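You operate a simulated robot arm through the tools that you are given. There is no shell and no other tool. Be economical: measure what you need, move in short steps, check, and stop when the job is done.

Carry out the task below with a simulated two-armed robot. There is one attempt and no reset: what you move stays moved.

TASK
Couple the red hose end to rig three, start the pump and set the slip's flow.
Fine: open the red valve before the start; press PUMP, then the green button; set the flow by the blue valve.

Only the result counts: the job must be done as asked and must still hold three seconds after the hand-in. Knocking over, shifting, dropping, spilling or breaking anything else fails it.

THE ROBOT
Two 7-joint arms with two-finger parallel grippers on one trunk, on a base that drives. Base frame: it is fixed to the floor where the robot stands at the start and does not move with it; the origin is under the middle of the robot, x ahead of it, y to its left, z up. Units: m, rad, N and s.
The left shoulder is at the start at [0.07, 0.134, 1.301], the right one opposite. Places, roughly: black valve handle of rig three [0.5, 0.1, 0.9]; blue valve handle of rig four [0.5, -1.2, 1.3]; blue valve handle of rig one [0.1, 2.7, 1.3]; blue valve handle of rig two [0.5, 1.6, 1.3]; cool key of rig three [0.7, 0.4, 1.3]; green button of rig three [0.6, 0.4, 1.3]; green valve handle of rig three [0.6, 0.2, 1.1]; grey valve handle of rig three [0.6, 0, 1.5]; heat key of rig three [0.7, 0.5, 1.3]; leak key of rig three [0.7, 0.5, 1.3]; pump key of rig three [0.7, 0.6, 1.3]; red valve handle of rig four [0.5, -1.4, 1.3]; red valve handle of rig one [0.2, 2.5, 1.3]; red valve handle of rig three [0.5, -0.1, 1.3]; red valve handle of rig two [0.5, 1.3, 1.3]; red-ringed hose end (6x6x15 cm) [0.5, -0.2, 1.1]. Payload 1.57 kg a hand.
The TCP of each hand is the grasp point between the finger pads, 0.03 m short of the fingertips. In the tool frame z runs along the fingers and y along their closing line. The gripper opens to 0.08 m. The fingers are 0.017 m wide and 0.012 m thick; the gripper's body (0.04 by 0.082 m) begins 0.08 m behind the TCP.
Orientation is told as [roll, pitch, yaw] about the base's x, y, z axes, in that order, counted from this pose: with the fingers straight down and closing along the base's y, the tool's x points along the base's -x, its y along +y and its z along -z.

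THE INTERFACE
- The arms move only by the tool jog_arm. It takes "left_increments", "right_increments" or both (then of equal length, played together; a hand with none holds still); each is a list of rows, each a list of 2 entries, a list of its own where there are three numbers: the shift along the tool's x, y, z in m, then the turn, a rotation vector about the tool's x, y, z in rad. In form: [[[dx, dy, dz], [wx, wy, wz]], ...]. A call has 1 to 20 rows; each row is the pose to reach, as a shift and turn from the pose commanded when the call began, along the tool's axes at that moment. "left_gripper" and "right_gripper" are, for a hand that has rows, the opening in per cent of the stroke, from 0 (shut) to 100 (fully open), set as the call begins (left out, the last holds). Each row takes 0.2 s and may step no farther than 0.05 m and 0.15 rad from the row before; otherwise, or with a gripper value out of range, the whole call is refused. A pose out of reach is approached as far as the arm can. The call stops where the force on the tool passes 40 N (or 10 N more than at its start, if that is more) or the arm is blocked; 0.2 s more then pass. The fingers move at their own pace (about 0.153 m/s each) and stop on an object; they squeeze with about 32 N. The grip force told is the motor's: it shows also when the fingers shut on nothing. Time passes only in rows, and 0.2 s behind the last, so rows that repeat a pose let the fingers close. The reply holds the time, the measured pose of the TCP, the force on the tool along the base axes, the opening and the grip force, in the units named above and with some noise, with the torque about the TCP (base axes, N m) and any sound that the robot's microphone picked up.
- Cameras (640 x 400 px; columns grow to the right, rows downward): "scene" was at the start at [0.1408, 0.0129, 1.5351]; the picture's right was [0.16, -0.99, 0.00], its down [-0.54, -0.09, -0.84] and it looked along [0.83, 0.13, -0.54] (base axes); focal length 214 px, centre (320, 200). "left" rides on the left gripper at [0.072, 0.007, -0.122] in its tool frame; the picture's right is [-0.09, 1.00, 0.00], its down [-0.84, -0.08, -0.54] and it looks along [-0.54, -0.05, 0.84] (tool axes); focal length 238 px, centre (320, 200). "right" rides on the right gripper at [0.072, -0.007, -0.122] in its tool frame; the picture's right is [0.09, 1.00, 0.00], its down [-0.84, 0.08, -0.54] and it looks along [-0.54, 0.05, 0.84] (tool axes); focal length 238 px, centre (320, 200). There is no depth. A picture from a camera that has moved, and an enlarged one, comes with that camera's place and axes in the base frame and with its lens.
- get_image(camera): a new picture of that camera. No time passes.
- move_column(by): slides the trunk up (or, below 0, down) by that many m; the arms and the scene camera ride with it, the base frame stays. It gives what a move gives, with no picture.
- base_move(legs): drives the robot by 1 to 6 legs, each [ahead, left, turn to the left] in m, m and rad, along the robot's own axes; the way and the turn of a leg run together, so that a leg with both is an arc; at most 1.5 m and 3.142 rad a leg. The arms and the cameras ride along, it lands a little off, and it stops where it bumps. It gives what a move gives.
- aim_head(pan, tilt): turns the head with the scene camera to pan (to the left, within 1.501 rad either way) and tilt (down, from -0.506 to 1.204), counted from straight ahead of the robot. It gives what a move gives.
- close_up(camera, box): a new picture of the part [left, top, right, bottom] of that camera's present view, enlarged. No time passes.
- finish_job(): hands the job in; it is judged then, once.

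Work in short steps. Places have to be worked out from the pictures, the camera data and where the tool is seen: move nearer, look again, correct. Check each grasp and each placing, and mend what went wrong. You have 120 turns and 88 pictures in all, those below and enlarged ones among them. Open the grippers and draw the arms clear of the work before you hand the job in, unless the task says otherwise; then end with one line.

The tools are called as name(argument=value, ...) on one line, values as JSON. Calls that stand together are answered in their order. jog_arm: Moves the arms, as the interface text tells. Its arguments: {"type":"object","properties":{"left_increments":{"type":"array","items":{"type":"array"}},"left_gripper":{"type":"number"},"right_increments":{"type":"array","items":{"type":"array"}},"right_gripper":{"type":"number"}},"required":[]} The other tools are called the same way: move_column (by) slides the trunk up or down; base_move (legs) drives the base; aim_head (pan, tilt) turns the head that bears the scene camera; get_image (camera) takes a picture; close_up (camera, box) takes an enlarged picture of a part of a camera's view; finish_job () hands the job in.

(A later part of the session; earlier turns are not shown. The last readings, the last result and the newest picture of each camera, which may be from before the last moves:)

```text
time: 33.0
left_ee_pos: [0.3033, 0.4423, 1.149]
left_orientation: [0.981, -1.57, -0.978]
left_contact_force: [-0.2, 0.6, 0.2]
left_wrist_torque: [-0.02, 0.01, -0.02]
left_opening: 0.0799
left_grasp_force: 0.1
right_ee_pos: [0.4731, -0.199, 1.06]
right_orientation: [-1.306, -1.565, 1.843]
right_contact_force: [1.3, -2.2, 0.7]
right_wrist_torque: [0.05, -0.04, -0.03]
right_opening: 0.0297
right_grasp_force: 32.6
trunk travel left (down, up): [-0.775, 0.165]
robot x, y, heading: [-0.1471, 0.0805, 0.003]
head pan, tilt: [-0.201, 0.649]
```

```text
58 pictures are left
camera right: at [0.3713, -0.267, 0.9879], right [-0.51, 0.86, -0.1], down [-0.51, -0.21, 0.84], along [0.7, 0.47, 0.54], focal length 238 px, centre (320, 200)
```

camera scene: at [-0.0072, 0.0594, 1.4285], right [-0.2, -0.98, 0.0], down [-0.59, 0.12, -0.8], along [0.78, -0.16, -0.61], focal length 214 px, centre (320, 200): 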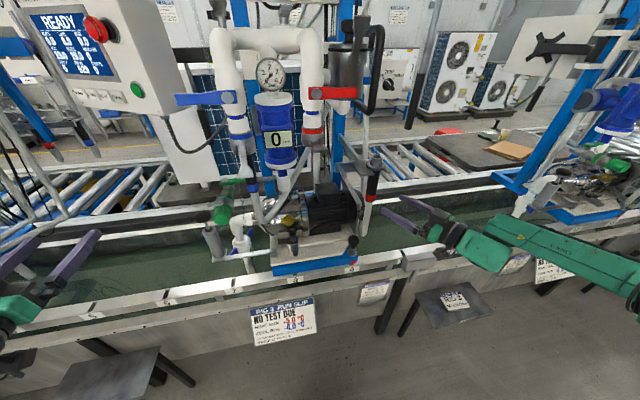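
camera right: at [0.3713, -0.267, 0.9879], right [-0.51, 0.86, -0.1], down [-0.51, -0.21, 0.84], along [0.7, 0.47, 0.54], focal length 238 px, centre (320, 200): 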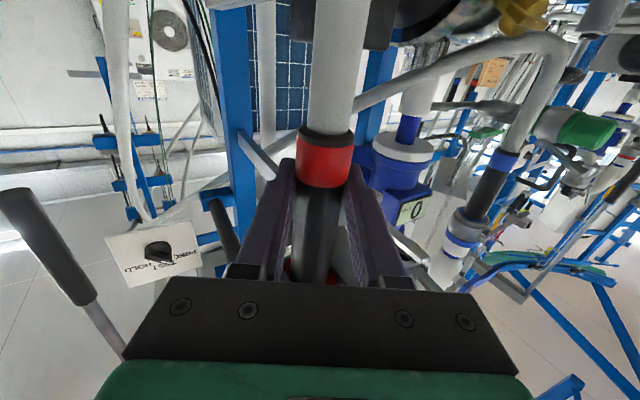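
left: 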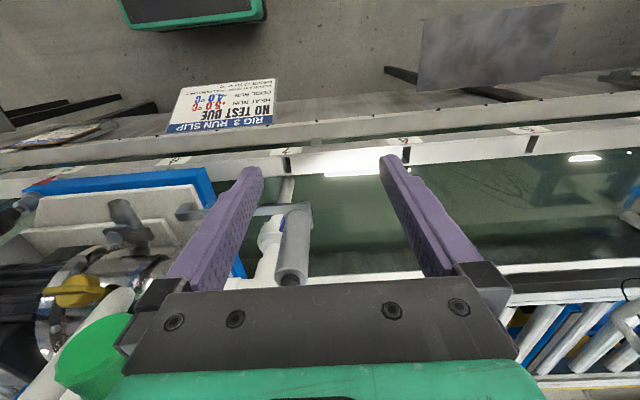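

The grip holds at 30 mm opening. I lift 2.5 cm to clear the fork.

jog_arm(right_increments=[[[-0.01, 0, 0], [0, 0, 0]], [[-0.02, 0, 0], [0, 0, 0]], [[-0.03, 0, 0], [0, 0, 0]]])

get_image(camera="scene")

close_up(camera="scene", box=[280, 70, 440, 240])

```text
time: 33.8
left_ee_pos: [0.3059, 0.4428, 1.1496]
left_orientation: [0.466, -1.57, -0.466]
left_contact_force: [-0.9, -0.4, -0.4]
left_wrist_torque: [0.0, -0.03, 0.01]
left_opening: 0.0801
left_grasp_force: 0.2
right_ee_pos: [0.4736, -0.1965, 1.0883]
right_orientation: [-1.048, -1.565, 1.586]
right_contact_force: [-1.4, -1.3, -5.1]
right_wrist_torque: [0.03, -0.01, -0.04]
right_opening: 0.0295
right_grasp_force: 32.1
trunk travel left (down, up): [-0.775, 0.165]
robot x, y, heading: [-0.1482, 0.0797, -0.001]
head pan, tilt: [-0.201, 0.649]
```

```text
57 pictures are left
camera scene: at [-0.0076, 0.0592, 1.4285], right [-0.2, -0.98, 0.0], down [-0.59, 0.12, -0.8], along [0.78, -0.16, -0.61], focal length 214 px, centre (320, 200)
```

scene: 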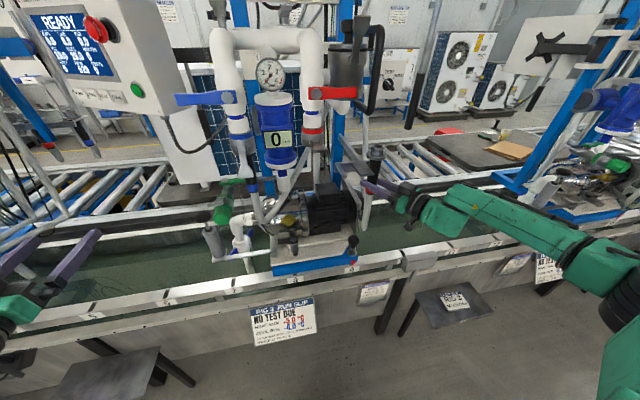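

```text
2.35 times, centred on (360, 155) of scene
camera zoom: at [-0.0076, 0.0592, 1.4285], right [-0.2, -0.98, 0.0], down [-0.59, 0.12, -0.8], along [0.78, -0.16, -0.61], focal length 505 px, centre (226, 306)
```

zoom: 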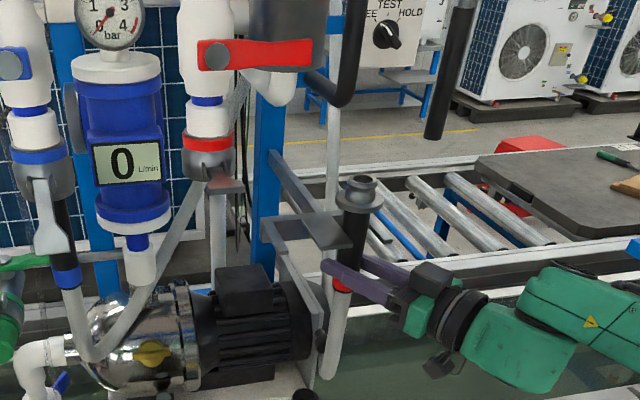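

It lifted freely and the collar is clear above the fork. The fork opens toward the robot, so I pull back along -x by 8 cm in small steps, watching the force.

jog_arm(right_increments=[[[0, 0.0102, -0.0172], [0, 0, 0]], [[0, 0.0204, -0.0344], [0, 0, 0]], [[0, 0.0306, -0.0516], [0, 0, 0]], [[0, 0.041, -0.069], [0, 0, 0]]])

get_image(camera="scene")

get_image(camera="right")

```text
time: 34.8
left_ee_pos: [0.3036, 0.4429, 1.15]
left_orientation: [1.812, -1.57, -1.812]
left_contact_force: [0.2, 1.0, 0.3]
left_wrist_torque: [0.0, 0.02, -0.03]
left_opening: 0.0801
left_grasp_force: 0.1
right_ee_pos: [0.3911, -0.1949, 1.0917]
right_orientation: [-1.397, -1.563, 1.933]
right_contact_force: [-0.7, -0.1, -4.0]
right_wrist_torque: [0.03, 0.05, -0.03]
right_opening: 0.0296
right_grasp_force: 31.7
trunk travel left (down, up): [-0.775, 0.165]
robot x, y, heading: [-0.1433, 0.0776, 0.002]
head pan, tilt: [-0.201, 0.649]
```

```text
55 pictures are left
camera scene: at [-0.009, 0.0592, 1.4287], right [-0.2, -0.98, 0.0], down [-0.59, 0.12, -0.8], along [0.78, -0.16, -0.6], focal length 214 px, centre (320, 200)
```

scene: 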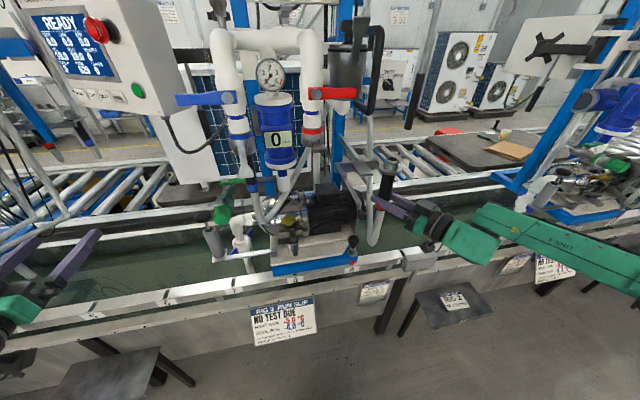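

```text
54 pictures are left
camera right: at [0.2904, -0.2641, 1.021], right [-0.51, 0.86, -0.1], down [-0.51, -0.21, 0.84], along [0.7, 0.48, 0.54], focal length 238 px, centre (320, 200)
```

right: 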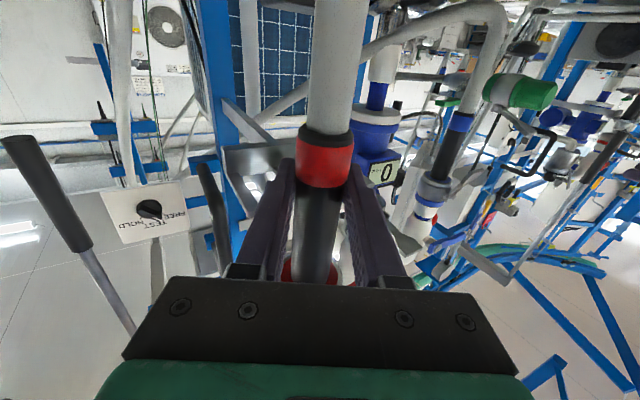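

The hose is free of the fork. I lower to z≈1.075, keeping the nozzle top under the lever, and slide left to the coupler's y at this x; then I look.

jog_arm(right_increments=[[[0.016, 0.0, 0.0], [0, 0, 0]], [[0.016, 0.03, 0.018], [0, 0, 0]], [[0.016, 0.06, 0.036], [0, 0, 0]], [[0.016, 0.09, 0.054], [0, 0, 0]], [[0.016, 0.12, 0.072], [0, 0, 0]], [[0.016, 0.141, 0.0836], [0, 0, 0]]])

get_image(camera="scene")

get_image(camera="right")

```text
time: 36.2
left_ee_pos: [0.3054, 0.4452, 1.1496]
left_orientation: [-0.334, -1.569, 0.337]
left_contact_force: [-0.1, 0.8, -0.3]
left_wrist_torque: [-0.01, 0.02, 0.02]
left_opening: 0.0798
left_grasp_force: 0.1
right_ee_pos: [0.3943, -0.0316, 1.0706]
right_orientation: [-0.917, -1.564, 1.451]
right_contact_force: [-0.1, -0.1, -4.2]
right_wrist_torque: [-0.02, 0.03, -0.01]
right_opening: 0.0297
right_grasp_force: 32.5
trunk travel left (down, up): [-0.775, 0.165]
robot x, y, heading: [-0.1471, 0.0773, 0.005]
head pan, tilt: [-0.201, 0.649]
```

```text
53 pictures are left
camera scene: at [-0.0074, 0.0603, 1.4285], right [-0.2, -0.98, 0.0], down [-0.59, 0.12, -0.8], along [0.78, -0.16, -0.61], focal length 214 px, centre (320, 200)
```

scene: 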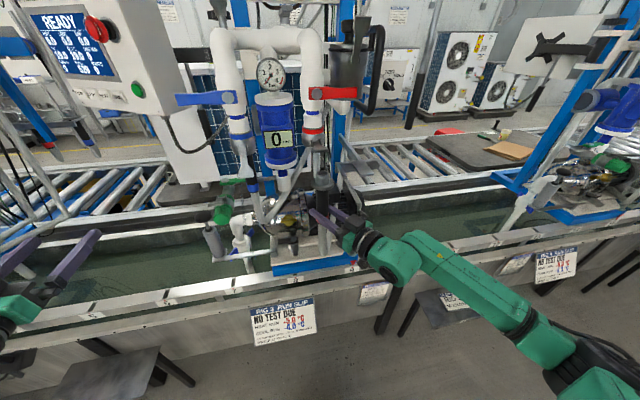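

```text
52 pictures are left
camera right: at [0.2927, -0.1005, 1.0002], right [-0.51, 0.86, -0.1], down [-0.51, -0.2, 0.84], along [0.7, 0.47, 0.54], focal length 238 px, centre (320, 200)
```

right: 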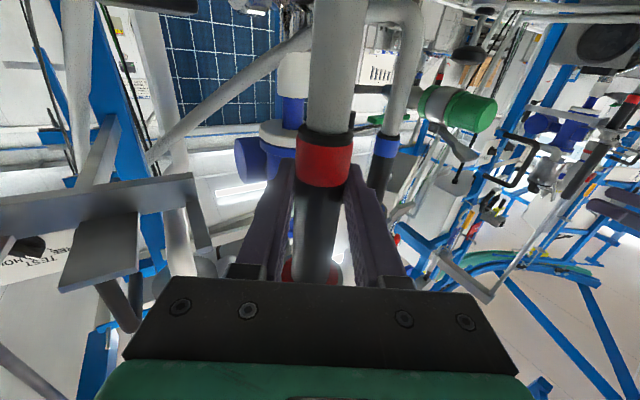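

Reach is good. I take a close view of the coupler and hose end from the head, then go under it.

jog_arm(right_increments=[[[0.0, -0.018, 0.031], [0, 0, 0]], [[0.0, -0.036, 0.062], [0, 0, 0]], [[0.0, -0.055, 0.0925], [0, 0, 0]]])

close_up(camera="scene", box=[260, 90, 380, 220])

get_image(camera="right")

get_image(camera="left")

```text
time: 37.0
left_ee_pos: [0.3066, 0.443, 1.1473]
left_orientation: [-0.106, -1.568, 0.106]
left_contact_force: [1.0, 0.4, 0.0]
left_wrist_torque: [0.02, -0.01, -0.01]
left_opening: 0.0796
left_grasp_force: 0.0
right_ee_pos: [0.502, -0.0339, 1.0705]
right_orientation: [-0.731, -1.564, 1.266]
right_contact_force: [-0.4, 0.2, -4.9]
right_wrist_torque: [0.01, 0.04, 0.03]
right_opening: 0.0294
right_grasp_force: 31.7
trunk travel left (down, up): [-0.775, 0.165]
robot x, y, heading: [-0.1436, 0.0782, 0.006]
head pan, tilt: [-0.201, 0.649]
```

```text
3.08 times, centred on (320, 155) of scene
camera zoom: at [-0.0059, 0.0602, 1.4283], right [-0.2, -0.98, 0.0], down [-0.59, 0.12, -0.8], along [0.78, -0.16, -0.61], focal length 660 px, centre (320, 338)
```

zoom: 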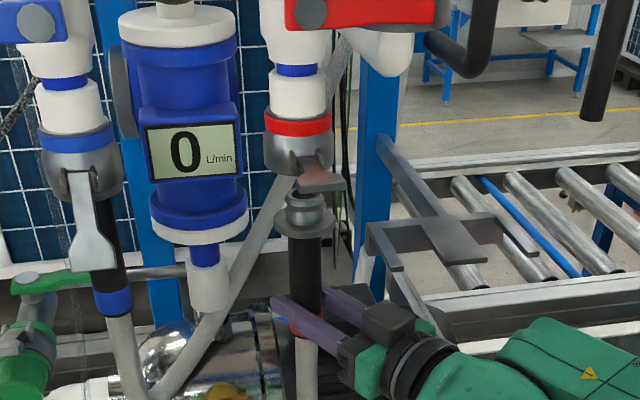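

```text
50 pictures are left
camera right: at [0.4008, -0.1022, 1.0001], right [-0.51, 0.86, -0.1], down [-0.5, -0.2, 0.84], along [0.7, 0.48, 0.53], focal length 238 px, centre (320, 200)
```

right: 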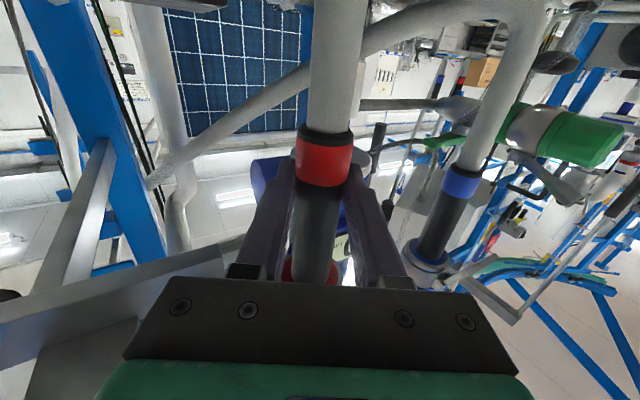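

```text
49 pictures are left
camera left: at [0.1841, 0.4492, 1.0773], right [0.0, 1.0, 0.09], down [-0.54, -0.08, 0.84], along [0.84, -0.05, 0.54], focal length 238 px, centre (320, 200)
```

left: 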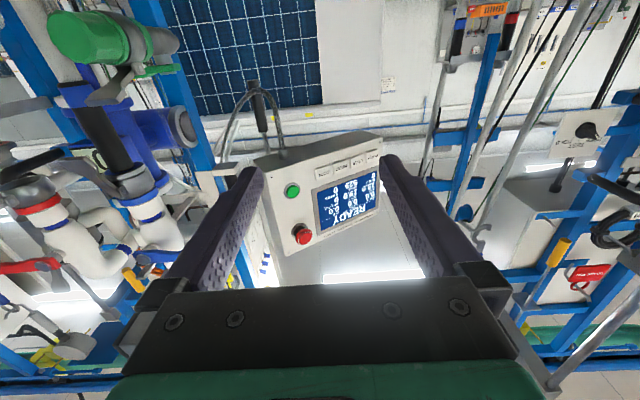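

From the head the hose end sits about 2–3 mm to the right of the coupler's axis. I use the left camera's side view to check the depth.

close_up(camera="left", box=[0, 100, 160, 280])

```text
2.22 times, centred on (80, 190) of left
camera zoom: at [0.1841, 0.4492, 1.0773], right [0.0, 1.0, 0.09], down [-0.54, -0.08, 0.84], along [0.84, -0.05, 0.54], focal length 530 px, centre (853, 222)
```

zoom: 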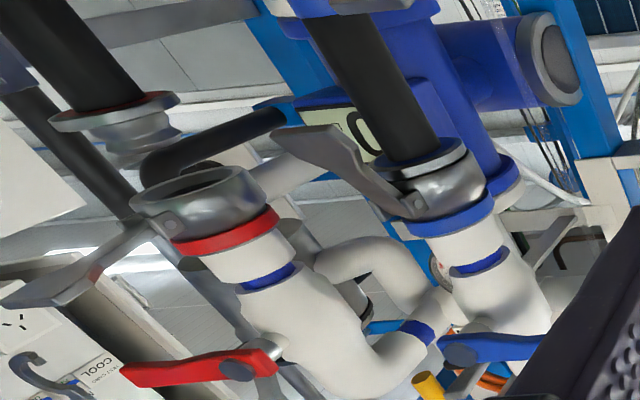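

The side view puts the axis in line with the mouth. I shift 3 mm along tool y and rise 2 cm to just below the mouth, then check again.

jog_arm(right_increments=[[[-0.006, 0.003, 0], [0, 0, 0]], [[-0.012, 0.003, 0], [0, 0, 0]], [[-0.02, 0.003, 0], [0, 0, 0]]])

close_up(camera="left", box=[0, 100, 160, 280])

close_up(camera="scene", box=[280, 110, 350, 180])

```text
time: 37.8
left_ee_pos: [0.3048, 0.4431, 1.1501]
left_orientation: [0.317, -1.569, -0.317]
left_contact_force: [0.0, 0.9, 0.0]
left_wrist_torque: [0.02, 0.01, -0.03]
left_opening: 0.08
left_grasp_force: 0.0
right_ee_pos: [0.4986, -0.0295, 1.0918]
right_orientation: [-1.14, -1.563, 1.676]
right_contact_force: [-0.8, -0.2, -4.6]
right_wrist_torque: [-0.01, 0.04, 0.01]
right_opening: 0.0294
right_grasp_force: 31.7
trunk travel left (down, up): [-0.775, 0.165]
robot x, y, heading: [-0.1488, 0.0782, 0.002]
head pan, tilt: [-0.201, 0.649]
```

```text
2.22 times, centred on (80, 190) of left
camera zoom: at [0.1826, 0.4488, 1.078], right [0.0, 1.0, 0.09], down [-0.54, -0.08, 0.84], along [0.84, -0.05, 0.54], focal length 530 px, centre (853, 222)
```

zoom: 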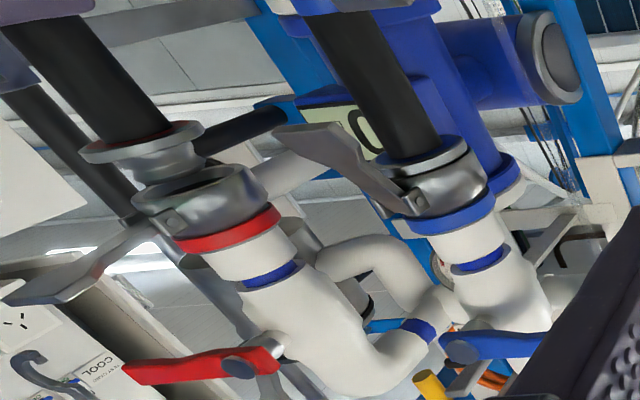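

```text
5.71 times, centred on (315, 145) of scene
camera zoom: at [-0.0077, 0.0595, 1.4285], right [-0.2, -0.98, 0.0], down [-0.59, 0.12, -0.8], along [0.78, -0.16, -0.61], focal length 1226 px, centre (349, 514)
```

zoom: 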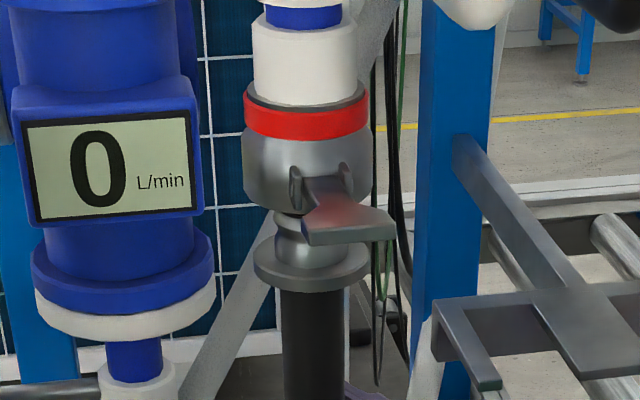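

Triangulating both again puts the coupler at x≈0.507 and the hose at x≈0.502, with y matched to within about 1 mm. I shift 5 mm forward and then rise slowly 1.5 cm, watching the force.

jog_arm(right_increments=[[[0, -0.0022, 0.0046], [0, 0, 0]], [[-0.006, -0.0022, 0.0046], [0, 0, 0]], [[-0.012, -0.0022, 0.0046], [0, 0, 0]]])

close_up(camera="left", box=[0, 100, 160, 280])

close_up(camera="scene", box=[280, 110, 350, 180])

```text
time: 38.6
left_ee_pos: [0.305, 0.4435, 1.1491]
left_orientation: [0.199, -1.57, -0.2]
left_contact_force: [-0.2, -0.2, -0.1]
left_wrist_torque: [0.05, 0.04, 0.0]
left_opening: 0.0796
left_grasp_force: 0.1
right_ee_pos: [0.5032, -0.0281, 1.1035]
right_orientation: [-1.043, -1.563, 1.581]
right_contact_force: [0.4, 0.3, -3.2]
right_wrist_torque: [0.0, 0.01, -0.01]
right_opening: 0.0295
right_grasp_force: 32.0
trunk travel left (down, up): [-0.775, 0.165]
robot x, y, heading: [-0.1466, 0.0773, -0.002]
head pan, tilt: [-0.201, 0.649]
```

```text
2.22 times, centred on (80, 190) of left
camera zoom: at [0.1829, 0.4488, 1.0779], right [0.0, 1.0, 0.09], down [-0.54, -0.08, 0.84], along [0.84, -0.05, 0.54], focal length 530 px, centre (853, 222)
```

zoom: 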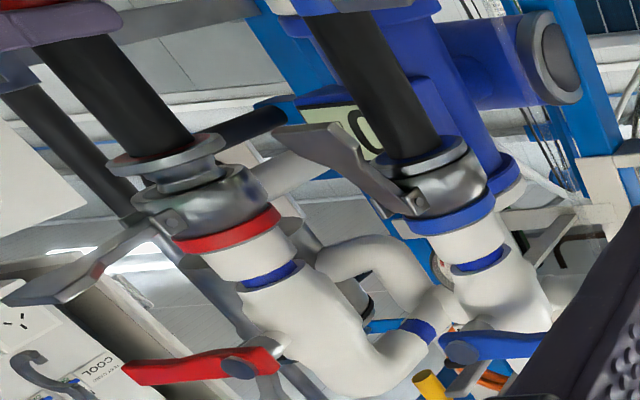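

```text
5.71 times, centred on (315, 145) of scene
camera zoom: at [-0.0075, 0.0595, 1.4285], right [-0.2, -0.98, 0.0], down [-0.59, 0.12, -0.8], along [0.78, -0.16, -0.61], focal length 1226 px, centre (349, 514)
```

zoom: 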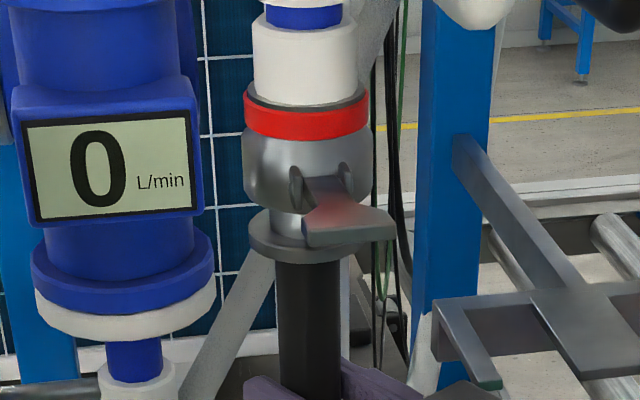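

The nozzle is entering the mouth, centred in both views and with no contact force. I keep rising in small steps until it seats.

jog_arm(right_increments=[[[-0.004, 0, 0], [0, 0, 0]], [[-0.008, 0, 0], [0, 0, 0]], [[-0.012, 0, 0], [0, 0, 0]], [[-0.016, 0, 0], [0, 0, 0]], [[-0.02, 0, 0], [0, 0, 0]]])

close_up(camera="left", box=[0, 100, 160, 280])

```text
time: 39.7
left_ee_pos: [0.305, 0.443, 1.1497]
left_orientation: [0.428, -1.567, -0.427]
left_contact_force: [-0.6, -0.2, -0.2]
left_wrist_torque: [0.01, 0.01, 0.02]
left_opening: 0.0798
left_grasp_force: 0.0
right_ee_pos: [0.5039, -0.0291, 1.1086]
right_orientation: [-0.16, -1.543, 0.69]
right_contact_force: [1.9, -3.3, -9.1]
right_wrist_torque: [0.3, 0.25, -0.09]
right_opening: 0.0296
right_grasp_force: 32.1
trunk travel left (down, up): [-0.775, 0.165]
robot x, y, heading: [-0.1443, 0.0815, 0.004]
head pan, tilt: [-0.201, 0.649]
stopped in row 5 (right hand): the force on the tool passed its limit at 41 N (the readings are from after the stop); the commanded pose is now the measured one
```

```text
2.22 times, centred on (80, 190) of left
camera zoom: at [0.1831, 0.4486, 1.0783], right [0.0, 1.0, 0.09], down [-0.54, -0.08, 0.84], along [0.84, -0.05, 0.54], focal length 530 px, centre (853, 222)
```

zoom: 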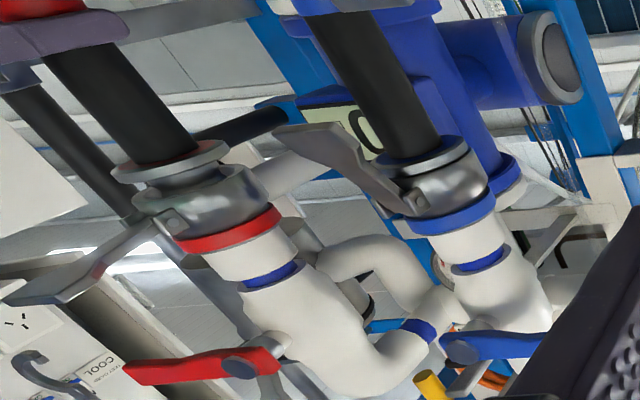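

It caught after 5 mm; the reaction suggests the nozzle must go about 2 mm toward +x and -y, and the hand tilted slightly. I back off 4 mm, restore the tilt, shift and try again.

jog_arm(right_increments=[[[0.004, 0, 0], [0, -0.022, 0]], [[0.004, -0.0027, 0.0007], [0, -0.022, 0]], [[0.0, -0.0027, 0.0007], [0, -0.022, 0]], [[-0.004, -0.0027, 0.0007], [0, -0.022, 0]], [[-0.008, -0.0027, 0.0007], [0, -0.022, 0]], [[-0.012, -0.0027, 0.0007], [0, -0.022, 0]]])

```text
time: 41.1
left_ee_pos: [0.306, 0.4421, 1.1492]
left_orientation: [0.427, -1.568, -0.428]
left_contact_force: [0.2, -0.4, 0.3]
left_wrist_torque: [0.0, -0.01, -0.02]
left_opening: 0.0801
left_grasp_force: 0.0
right_ee_pos: [0.5055, -0.0307, 1.1125]
right_orientation: [-0.038, -1.551, 0.571]
right_contact_force: [-0.9, -1.6, -6.9]
right_wrist_torque: [0.26, -0.16, 0.03]
right_opening: 0.0298
right_grasp_force: 31.3
trunk travel left (down, up): [-0.775, 0.165]
robot x, y, heading: [-0.1455, 0.0815, 0.006]
head pan, tilt: [-0.201, 0.649]
stopped in row 6 (right hand): the force on the tool passed its limit at 45 N (the readings are from after the stop); the commanded pose is now the measured one
```

It went 4 mm higher. I look again at both views before the next correction.

close_up(camera="left", box=[0, 120, 80, 200])

close_up(camera="scene", box=[290, 115, 340, 165])

```text
5.00 times, centred on (40, 160) of left
camera zoom: at [0.1826, 0.4486, 1.0782], right [0.0, 1.0, 0.09], down [-0.54, -0.08, 0.84], along [0.84, -0.05, 0.54], focal length 1192 px, centre (1720, 400)
```

zoom: 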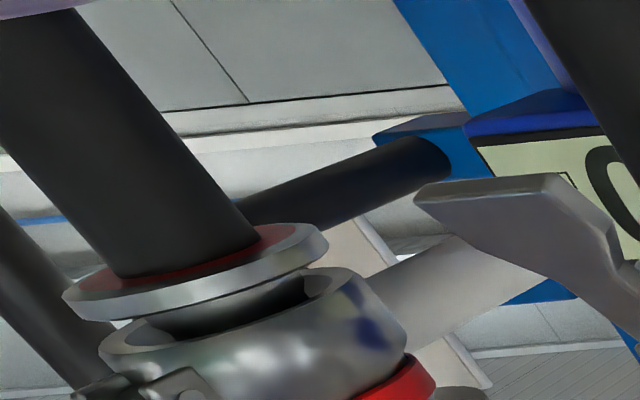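

```text
8.00 times, centred on (315, 140) of scene
camera zoom: at [-0.0079, 0.0595, 1.4289], right [-0.2, -0.98, 0.0], down [-0.59, 0.12, -0.8], along [0.78, -0.16, -0.61], focal length 1716 px, centre (360, 680)
```

zoom: 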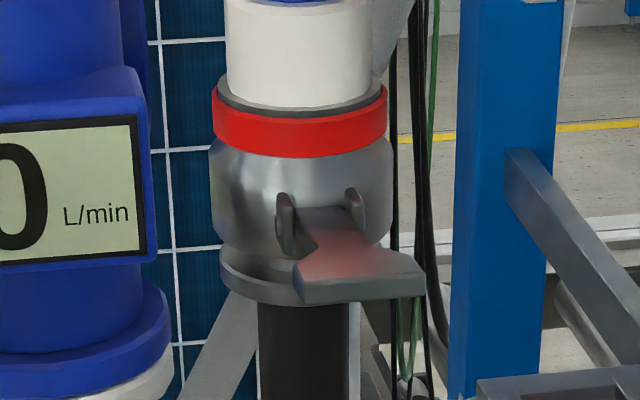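

In the side view the nozzle still touches the near (-x) side of the mouth, with a gap beyond. I back off, fix the tilt, shift 2.5 mm in +x and push up again.

jog_arm(right_increments=[[[0.004, 0, 0], [0, -0.015, 0]], [[0.004, -0.0009, 0.0024], [0, -0.015, 0]], [[0.0, -0.0009, 0.0024], [0, -0.015, 0]], [[-0.003, -0.0009, 0.0024], [0, -0.015, 0]], [[-0.006, -0.0009, 0.0024], [0, -0.015, 0]], [[-0.009, -0.0009, 0.0024], [0, -0.015, 0]], [[-0.012, -0.0009, 0.0024], [0, -0.015, 0]]])

close_up(camera="left", box=[0, 120, 80, 200])

```text
time: 42.4
left_ee_pos: [0.3048, 0.443, 1.1495]
left_orientation: [0.608, -1.569, -0.607]
left_contact_force: [0.1, 0.3, -0.1]
left_wrist_torque: [0.0, 0.03, -0.03]
left_opening: 0.0801
left_grasp_force: 0.1
right_ee_pos: [0.5065, -0.0284, 1.1124]
right_orientation: [0.074, -1.557, 0.465]
right_contact_force: [-1.0, -1.8, -6.5]
right_wrist_torque: [0.2, -0.18, 0.02]
right_opening: 0.0296
right_grasp_force: 31.9
trunk travel left (down, up): [-0.775, 0.165]
robot x, y, heading: [-0.1454, 0.0797, 0.007]
head pan, tilt: [-0.201, 0.649]
stopped in row 6 (right hand): the force on the tool passed its limit at 44 N (the readings are from after the stop); the commanded pose is now the measured one
```

```text
5.00 times, centred on (40, 160) of left
camera zoom: at [0.1822, 0.4484, 1.0784], right [0.0, 1.0, 0.09], down [-0.54, -0.08, 0.84], along [0.84, -0.05, 0.54], focal length 1192 px, centre (1720, 400)
```

zoom: 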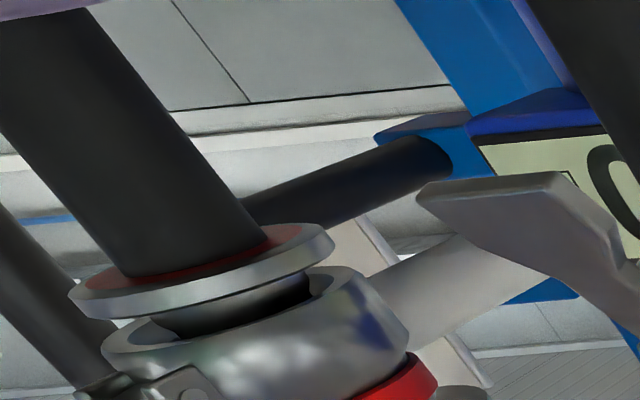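

The height is the same as before, so it may be seated. I compare the gap with the coupled blue end.

close_up(camera="left", box=[90, 130, 170, 210])

close_up(camera="scene", box=[210, 105, 340, 185])

```text
5.00 times, centred on (130, 170) of left
camera zoom: at [0.1822, 0.4484, 1.0784], right [0.0, 1.0, 0.09], down [-0.54, -0.08, 0.84], along [0.84, -0.05, 0.54], focal length 1192 px, centre (1270, 350)
```

zoom: 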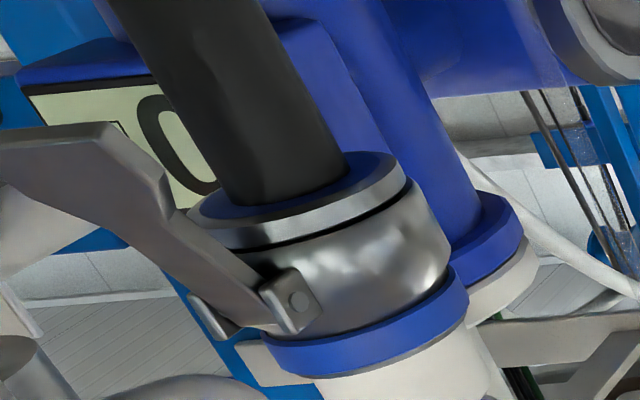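

```text
4.92 times, centred on (275, 145) of scene
camera zoom: at [-0.0084, 0.0593, 1.4289], right [-0.2, -0.98, 0.0], down [-0.59, 0.12, -0.8], along [0.78, -0.16, -0.61], focal length 1056 px, centre (542, 471)
```

zoom: 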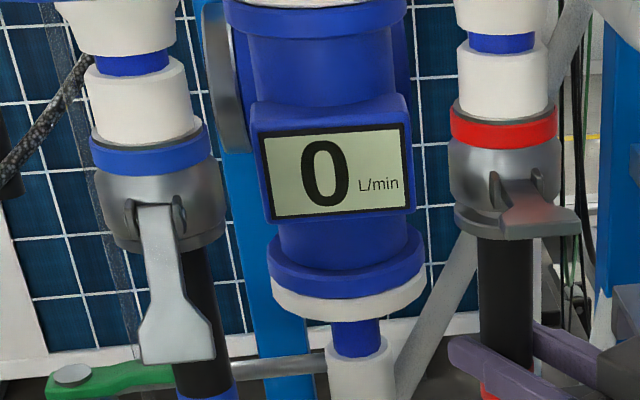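

The blue end sits flush, so the red one needs about 8 mm more. I estimate 1.5–2 mm more in +x; I back off, shift and retry.

jog_arm(right_increments=[[[0.003, 0, 0], [0, -0.01, 0]], [[0.003, -0.0014, 0.0014], [0, -0.01, 0]], [[0.0, -0.0014, 0.0014], [0, -0.01, 0]], [[-0.003, -0.0014, 0.0014], [0, -0.01, 0]], [[-0.006, -0.0014, 0.0014], [0, -0.01, 0]], [[-0.009, -0.0014, 0.0014], [0, -0.01, 0]], [[-0.012, -0.0014, 0.0014], [0, -0.01, 0]]])

```text
time: 43.7
left_ee_pos: [0.3046, 0.4426, 1.1498]
left_orientation: [0.497, -1.571, -0.498]
left_contact_force: [-0.3, 1.2, -0.2]
left_wrist_torque: [-0.01, 0.03, 0.0]
left_opening: 0.08
left_grasp_force: 0.1
right_ee_pos: [0.5061, -0.0267, 1.1111]
right_orientation: [0.235, -1.556, 0.304]
right_contact_force: [-0.9, -1.1, -6.1]
right_wrist_torque: [0.26, -0.24, 0.06]
right_opening: 0.0295
right_grasp_force: 32.0
trunk travel left (down, up): [-0.775, 0.165]
robot x, y, heading: [-0.1503, 0.0743, 0.002]
head pan, tilt: [-0.201, 0.649]
stopped in row 6 (right hand): the force on the tool passed its limit at 43 N (the readings are from after the stop); the commanded pose is now the measured one
```

The reaction torques now say the nozzle top is pushed toward -x and -y. I look at the head view closely to judge tilt and offset.

close_up(camera="scene", box=[290, 105, 350, 195])

close_up(camera="left", box=[0, 110, 90, 200])

```text
4.44 times, centred on (320, 150) of scene
camera zoom: at [-0.0085, 0.0595, 1.4289], right [-0.2, -0.98, 0.0], down [-0.59, 0.12, -0.8], along [0.78, -0.16, -0.61], focal length 953 px, centre (320, 422)
```

zoom: 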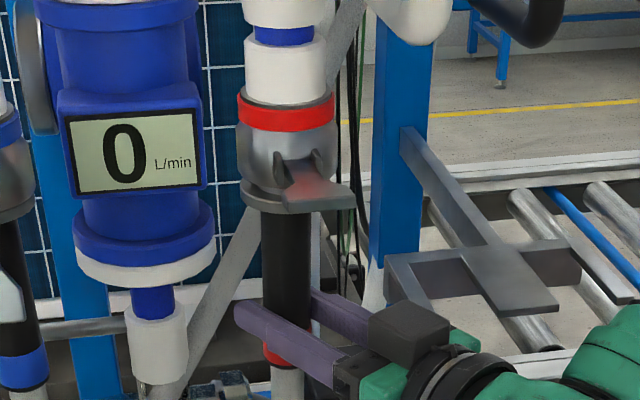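

```text
4.44 times, centred on (45, 155) of left
camera zoom: at [0.1821, 0.4485, 1.0783], right [0.0, 1.0, 0.09], down [-0.54, -0.08, 0.84], along [0.84, -0.05, 0.54], focal length 1059 px, centre (1542, 400)
```

zoom: 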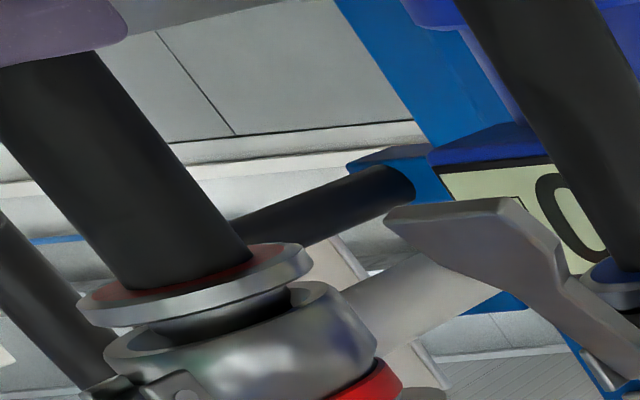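

Both views now show it centred and upright, so the last stretch may just need a steadier push. I press up slowly in 1 mm rows and read the force.

jog_arm(right_increments=[[[-0.001, 0, 0], [0, 0, 0]], [[-0.002, 0, 0], [0, 0, 0]], [[-0.003, 0, 0], [0, 0, 0]]])

```text
time: 44.5
left_ee_pos: [0.3049, 0.4414, 1.1481]
left_orientation: [0.665, -1.57, -0.662]
left_contact_force: [0.8, 0.3, 0.2]
left_wrist_torque: [-0.02, -0.01, 0.02]
left_opening: 0.08
left_grasp_force: 0.0
right_ee_pos: [0.5069, -0.0267, 1.1137]
right_orientation: [0.343, -1.551, 0.199]
right_contact_force: [-9.5, 0.2, -27.0]
right_wrist_torque: [1.94, -2.54, -0.22]
right_opening: 0.0296
right_grasp_force: 32.4
trunk travel left (down, up): [-0.775, 0.165]
robot x, y, heading: [-0.1487, 0.0746, 0.003]
head pan, tilt: [-0.201, 0.649]
```

The reaction acts about 10 cm off, toward front-right: the gripper's right corner is touching the tab of the fork holder, not the coupler. I lower 2.5 cm out of the mouth and turn the hand 0.3 rad to the right about the hose axis to clear the tab.

jog_arm(right_increments=[[[0.01, 0, 0], [0, 0, 0]], [[0.02, 0, 0], [0, 0, 0]], [[0.028, 0, 0], [0, 0, 0]], [[0.028, 0, 0], [0.1, 0, 0]], [[0.028, 0, 0], [0.2, 0, 0]], [[0.028, 0, 0], [0.3, 0, 0]]])

get_image(camera="scene")

```text
time: 45.9
left_ee_pos: [0.3052, 0.4434, 1.1473]
left_orientation: [-0.815, -1.57, 0.817]
left_contact_force: [0.3, -0.5, 0.8]
left_wrist_torque: [0.01, -0.01, 0.0]
left_opening: 0.0799
left_grasp_force: 0.0
right_ee_pos: [0.5068, -0.0245, 1.0885]
right_orientation: [-0.24, -1.555, 0.478]
right_contact_force: [0.8, 0.2, -4.5]
right_wrist_torque: [-0.01, 0.03, -0.03]
right_opening: 0.0297
right_grasp_force: 32.0
trunk travel left (down, up): [-0.775, 0.165]
robot x, y, heading: [-0.1496, 0.0759, 0.005]
head pan, tilt: [-0.201, 0.649]
```

```text
35 pictures are left
camera scene: at [-0.0082, 0.0615, 1.4286], right [-0.2, -0.98, 0.0], down [-0.59, 0.12, -0.8], along [0.78, -0.16, -0.61], focal length 214 px, centre (320, 200)
```

scene: 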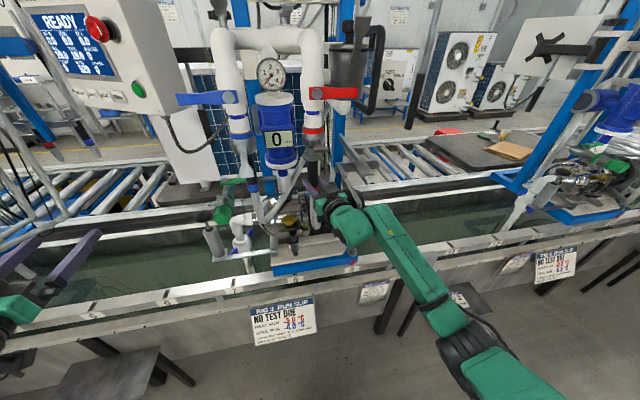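

The turn was in reach. I check the alignment from both views at this height.

close_up(camera="scene", box=[290, 105, 350, 195])

close_up(camera="left", box=[0, 110, 90, 200])

```text
4.44 times, centred on (320, 150) of scene
camera zoom: at [-0.0082, 0.0615, 1.4286], right [-0.2, -0.98, 0.0], down [-0.59, 0.12, -0.8], along [0.78, -0.16, -0.61], focal length 953 px, centre (320, 422)
```

zoom: 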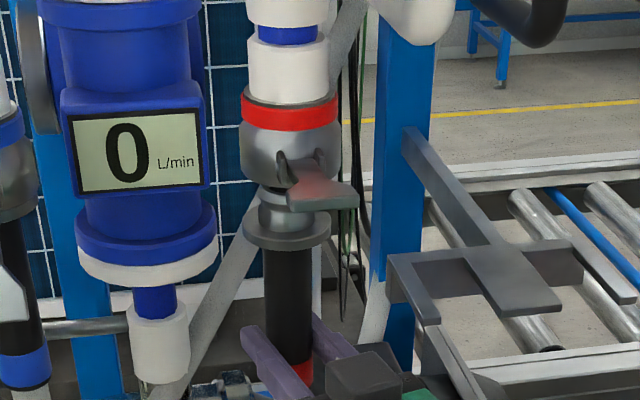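

```text
4.44 times, centred on (45, 155) of left
camera zoom: at [0.1823, 0.4502, 1.0773], right [0.0, 1.0, 0.09], down [-0.54, -0.08, 0.84], along [0.84, -0.05, 0.54], focal length 1059 px, centre (1542, 400)
```

zoom: 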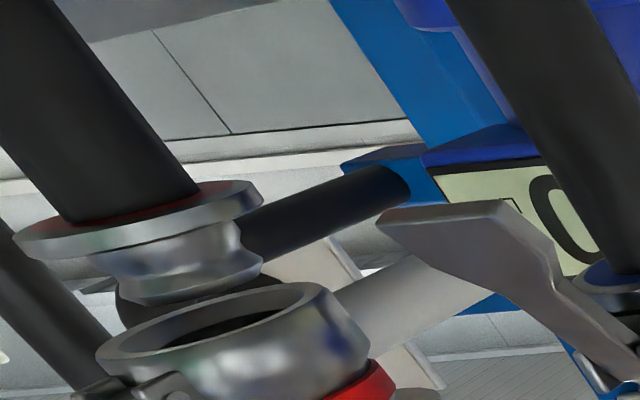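

The hose sits about 2 mm too far in +y and +x. I correct that, then rise in small steps.

jog_arm(right_increments=[[[0, -0.0018, -0.0023], [0, -0.01, 0]], [[-0.006, -0.0018, -0.0023], [0, -0.01, 0]], [[-0.012, -0.0018, -0.0023], [0, -0.01, 0]], [[-0.018, -0.0018, -0.0023], [0, -0.01, 0]], [[-0.022, -0.0018, -0.0023], [0, -0.01, 0]], [[-0.025, -0.0018, -0.0023], [0, -0.01, 0]], [[-0.028, -0.0018, -0.0023], [0, -0.01, 0]], [[-0.031, -0.0018, -0.0023], [0, -0.01, 0]], [[-0.034, -0.0018, -0.0023], [0, -0.01, 0]]])

```text
time: 47.9
left_ee_pos: [0.3052, 0.4432, 1.149]
left_orientation: [-0.087, -1.568, 0.088]
left_contact_force: [0.3, -0.3, 0.3]
left_wrist_torque: [-0.01, -0.01, -0.01]
left_opening: 0.0801
left_grasp_force: 0.1
right_ee_pos: [0.5061, -0.0275, 1.119]
right_orientation: [0.0, -1.557, 0.242]
right_contact_force: [-13.5, 3.6, -26.6]
right_wrist_torque: [-0.09, -0.56, 0.37]
right_opening: 0.0298
right_grasp_force: 31.9
trunk travel left (down, up): [-0.775, 0.165]
robot x, y, heading: [-0.1473, 0.0797, 0.005]
head pan, tilt: [-0.201, 0.649]
```

It rose to z≈1.119 and the coupler pushes toward -x. I look at the side view.

close_up(camera="left", box=[0, 110, 90, 200])

```text
4.44 times, centred on (45, 155) of left
camera zoom: at [0.1825, 0.4491, 1.0771], right [0.0, 1.0, 0.09], down [-0.54, -0.08, 0.84], along [0.84, -0.05, 0.54], focal length 1059 px, centre (1542, 400)
```

zoom: 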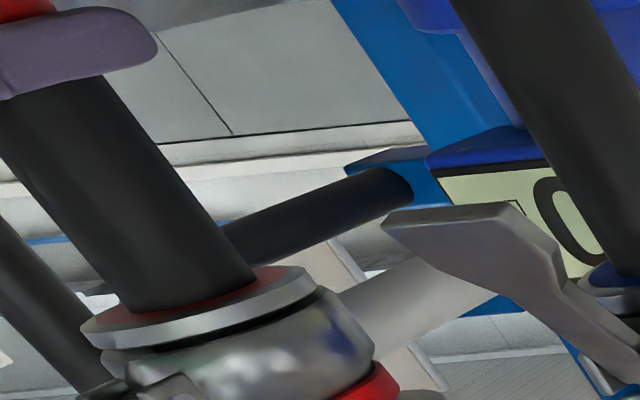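

It now sits flush like the blue end. I hold it with the right hand and bring the left hand, shut, toward the red lever: first up and to the right with a right yaw.

jog_arm(left_increments=[[[-0.03, -0.03, 0], [0.09, 0, 0]], [[-0.06, -0.06, 0.0], [0.18, 0, 0]], [[-0.08, -0.1, 0.0], [0.27, 0, 0]], [[-0.1, -0.14, 0], [0.36, 0, 0]], [[-0.12, -0.18, 0], [0.45, 0, 0]], [[-0.14, -0.22, 0], [0.54, 0, 0]], [[-0.14, -0.26, 0.0], [0.6, 0, 0]], [[-0.14, -0.29, 0.01], [0.6, 0, 0]]], left_gripper=0)

jog_arm(left_increments=[[[0, 0, 0], [0, 0.12, 0]], [[0, 0, 0], [0, 0.24, 0]], [[0, 0, 0], [0, 0.36, 0]], [[0, 0, 0], [0, 0.48, 0]], [[0, 0, 0], [0, 0.6, 0]]])

```text
time: 49.8
left_ee_pos: [0.3142, 0.154, 1.2934]
left_orientation: [2.762, -1.566, 2.926]
left_contact_force: [-0.3, 0.1, 0.3]
left_wrist_torque: [-0.02, 0.06, -0.02]
left_opening: 0.0001
left_grasp_force: 21.4
right_ee_pos: [0.5044, -0.0286, 1.1199]
right_orientation: [-0.054, -1.554, 0.292]
right_contact_force: [2.5, -2.4, -5.7]
right_wrist_torque: [0.19, 0.33, 0.01]
right_opening: 0.0294
right_grasp_force: 31.8
trunk travel left (down, up): [-0.775, 0.165]
robot x, y, heading: [-0.1463, 0.0789, 0.003]
head pan, tilt: [-0.201, 0.649]
stopped in row 8 (right hand): the force on the tool passed its limit at 44 N (the readings are from after the stop); the commanded pose is now the measured one
```

```text
time: 51.0
left_ee_pos: [0.3152, 0.1562, 1.2934]
left_orientation: [0.005, -0.975, -0.6]
left_contact_force: [0.4, 0.0, -0.4]
left_wrist_torque: [-0.01, -0.02, 0.02]
left_opening: 0.0
left_grasp_force: 21.3
left hand out of reach, approached as far as the arm can: row 4
right_ee_pos: [0.5047, -0.0264, 1.1192]
right_orientation: [-0.1, -1.557, 0.343]
right_contact_force: [-0.6, -0.4, -8.8]
right_wrist_torque: [-0.21, -0.1, 0.44]
right_opening: 0.0295
right_grasp_force: 32.0
trunk travel left (down, up): [-0.775, 0.165]
robot x, y, heading: [-0.1428, 0.081, 0.002]
head pan, tilt: [-0.201, 0.649]
```

The left hand is pitched down and yawed toward the lever. I move it to a point 3–4 cm above the lever's tip, which I place at (0.41, -0.026, 1.23).

jog_arm(left_increments=[[[-0.0168, -0.0185, 0.0274], [0, 0, 0]], [[-0.0336, -0.037, 0.0548], [0, 0, 0]], [[-0.0504, -0.0556, 0.0822], [0, 0, 0]], [[-0.0672, -0.0741, 0.1096], [0, 0, 0]], [[-0.084, -0.0926, 0.137], [0, 0, 0]]])

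close_up(camera="scene", box=[220, 90, 400, 220])

get_image(camera="left")

```text
time: 52.2
left_ee_pos: [0.3752, 0.1224, 1.2864]
left_orientation: [0.001, -0.978, -0.602]
left_contact_force: [0.9, 0.0, 0.1]
left_wrist_torque: [-0.01, 0.0, 0.01]
left_opening: 0.0
left_grasp_force: 21.6
left hand out of reach, approached as far as the arm can: row 2, 3, 4, 5
right_ee_pos: [0.5051, -0.0278, 1.1193]
right_orientation: [-0.099, -1.558, 0.344]
right_contact_force: [-2.1, 1.9, -11.7]
right_wrist_torque: [-0.23, 0.04, 0.1]
right_opening: 0.0298
right_grasp_force: 31.8
trunk travel left (down, up): [-0.775, 0.165]
robot x, y, heading: [-0.1475, 0.0781, 0.007]
head pan, tilt: [-0.201, 0.649]
```

```text
3.08 times, centred on (310, 155) of scene
camera zoom: at [-0.0074, 0.06, 1.4284], right [-0.2, -0.98, 0.0], down [-0.59, 0.12, -0.8], along [0.78, -0.16, -0.61], focal length 660 px, centre (351, 338)
```

zoom: 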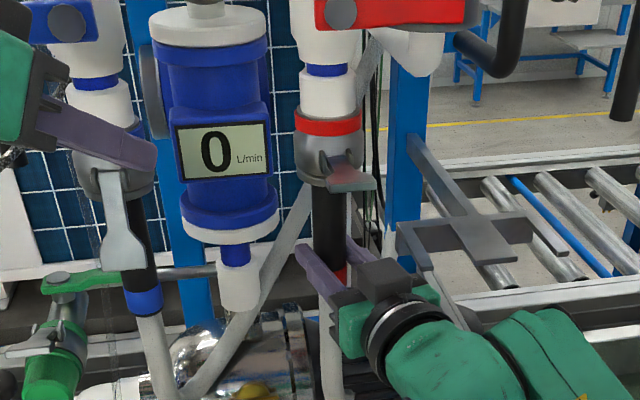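

```text
30 pictures are left
camera left: at [0.2626, 0.2068, 1.295], right [0.61, 0.79, 0.08], down [-0.03, -0.07, 1.0], along [0.8, -0.61, -0.02], focal length 238 px, centre (320, 200)
```

left: 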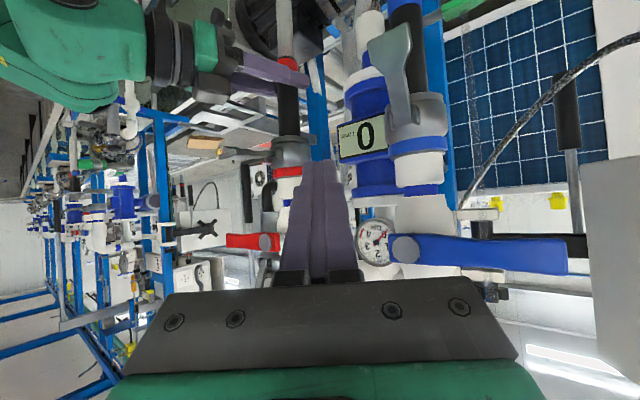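

The left hand can't reach that far right at this heading. I turn it further right, to about -1.2 rad, so its fingers come across the lever sideways.

jog_arm(left_increments=[[[0, 0, 0], [0.099, 0, 0.068]], [[0, 0, 0], [0.198, 0, 0.136]], [[0, 0, 0], [0.297, 0, 0.203]], [[0, 0, 0], [0.396, 0, 0.271]], [[0, 0, 0], [0.495, 0, 0.339]]])

jog_arm(left_increments=[[[0, 0, 0], [0, -0.1, 0]], [[0, 0, 0], [0, -0.2, 0]], [[0, 0, 0], [0, -0.3, 0]], [[0, 0, 0.03], [0, -0.3, 0]], [[0, 0, 0.05], [0, -0.3, 0]]])

```text
time: 53.4
left_ee_pos: [0.3732, 0.1213, 1.2823]
left_orientation: [0.007, -0.975, -1.204]
left_contact_force: [-0.6, 0.3, -0.2]
left_wrist_torque: [-0.01, 0.01, -0.01]
left_opening: 0.0002
left_grasp_force: 21.3
right_ee_pos: [0.5054, -0.0265, 1.1188]
right_orientation: [-0.119, -1.558, 0.36]
right_contact_force: [-3.1, 2.4, -13.3]
right_wrist_torque: [-0.23, 0.12, 0.15]
right_opening: 0.0295
right_grasp_force: 31.8
trunk travel left (down, up): [-0.775, 0.165]
robot x, y, heading: [-0.1469, 0.0759, -0.001]
head pan, tilt: [-0.201, 0.649]
```

```text
time: 54.6
left_ee_pos: [0.3896, 0.0839, 1.2535]
left_orientation: [0.018, -1.274, -1.212]
left_contact_force: [0.6, 0.6, -0.6]
left_wrist_torque: [-0.01, -0.03, 0.04]
left_opening: 0.0
left_grasp_force: 21.4
right_ee_pos: [0.5061, -0.0276, 1.1202]
right_orientation: [-0.112, -1.556, 0.356]
right_contact_force: [-4.8, 0.9, -14.1]
right_wrist_torque: [-0.31, 0.05, 0.31]
right_opening: 0.0292
right_grasp_force: 31.7
trunk travel left (down, up): [-0.775, 0.165]
robot x, y, heading: [-0.1447, 0.0792, -0.001]
head pan, tilt: [-0.201, 0.649]
```

Reach works now. I move the fingers over the lever, tip at about (0.42, -0.04, 1.26).

jog_arm(left_increments=[[[-0.03, -0.004, 0.015], [0, 0, 0]], [[-0.04, -0.008, 0.045], [0, 0, 0]], [[-0.045, -0.0155, 0.075], [0, 0, 0]], [[-0.045, -0.0155, 0.0886], [0, 0, 0]]])

close_up(camera="scene", box=[220, 90, 400, 220])

```text
time: 55.6
left_ee_pos: [0.4024, -0.0028, 1.2732]
left_orientation: [0.009, -1.273, -1.197]
left_contact_force: [-0.7, -0.3, -0.2]
left_wrist_torque: [-0.02, 0.0, 0.03]
left_opening: 0.0001
left_grasp_force: 21.5
left hand out of reach, approached as far as the arm can: row 3, 4
right_ee_pos: [0.5053, -0.0273, 1.1195]
right_orientation: [-0.097, -1.556, 0.339]
right_contact_force: [-5.3, 1.8, -15.3]
right_wrist_torque: [-0.25, 0.02, 0.2]
right_opening: 0.0297
right_grasp_force: 32.3
trunk travel left (down, up): [-0.775, 0.165]
robot x, y, heading: [-0.147, 0.079, 0.002]
head pan, tilt: [-0.201, 0.649]
```

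```text
3.08 times, centred on (310, 155) of scene
camera zoom: at [-0.0074, 0.06, 1.4284], right [-0.2, -0.98, 0.0], down [-0.59, 0.12, -0.8], along [0.78, -0.16, -0.61], focal length 660 px, centre (351, 338)
```

zoom: 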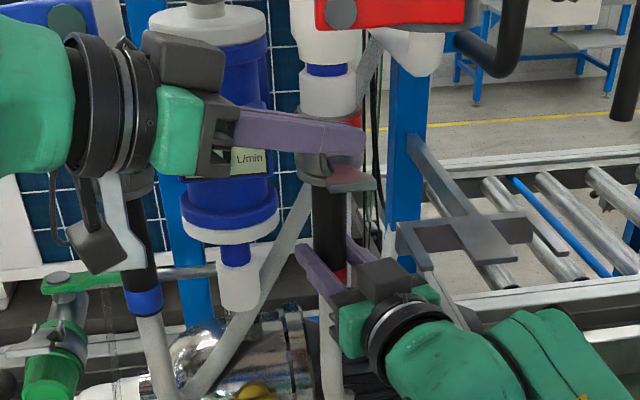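

The fingers lie over the lever. I press down along the lever's arc for the first part and watch the forces.

jog_arm(left_increments=[[[0.011, 0.0076, 0.012], [0, 0, 0]], [[0.022, 0.006, 0.0148], [0, 0, 0]], [[0.033, 0.0045, 0.0175], [0, 0, 0]], [[0.044, 0.0029, 0.0203], [0, 0, 0]]])

close_up(camera="scene", box=[270, 105, 370, 175])

```text
time: 56.6
left_ee_pos: [0.4057, -0.0072, 1.2245]
left_orientation: [0.013, -1.274, -1.21]
left_contact_force: [0.0, 0.0, 0.0]
left_wrist_torque: [0.02, 0.04, 0.02]
left_opening: 0.0001
left_grasp_force: 21.6
left hand out of reach, approached as far as the arm can: row 1, 2
right_ee_pos: [0.5055, -0.0277, 1.1195]
right_orientation: [-0.123, -1.558, 0.368]
right_contact_force: [-4.3, 2.5, -15.5]
right_wrist_torque: [-0.26, 0.16, 0.01]
right_opening: 0.0296
right_grasp_force: 31.9
trunk travel left (down, up): [-0.775, 0.165]
robot x, y, heading: [-0.1495, 0.0774, -0.002]
head pan, tilt: [-0.201, 0.649]
```

```text
5.71 times, centred on (320, 140) of scene
camera zoom: at [-0.0073, 0.06, 1.4284], right [-0.2, -0.98, 0.0], down [-0.59, 0.12, -0.8], along [0.78, -0.16, -0.61], focal length 1226 px, centre (320, 543)
```

zoom: 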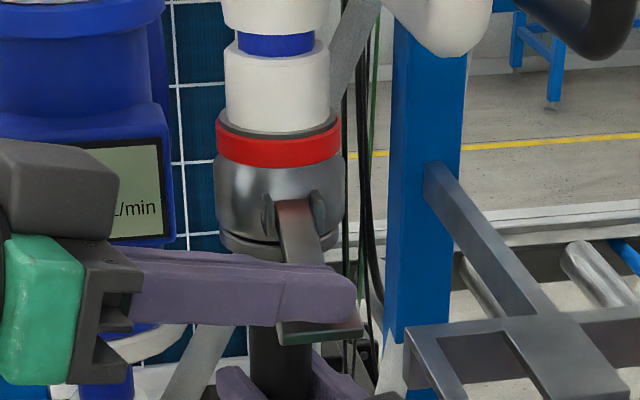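

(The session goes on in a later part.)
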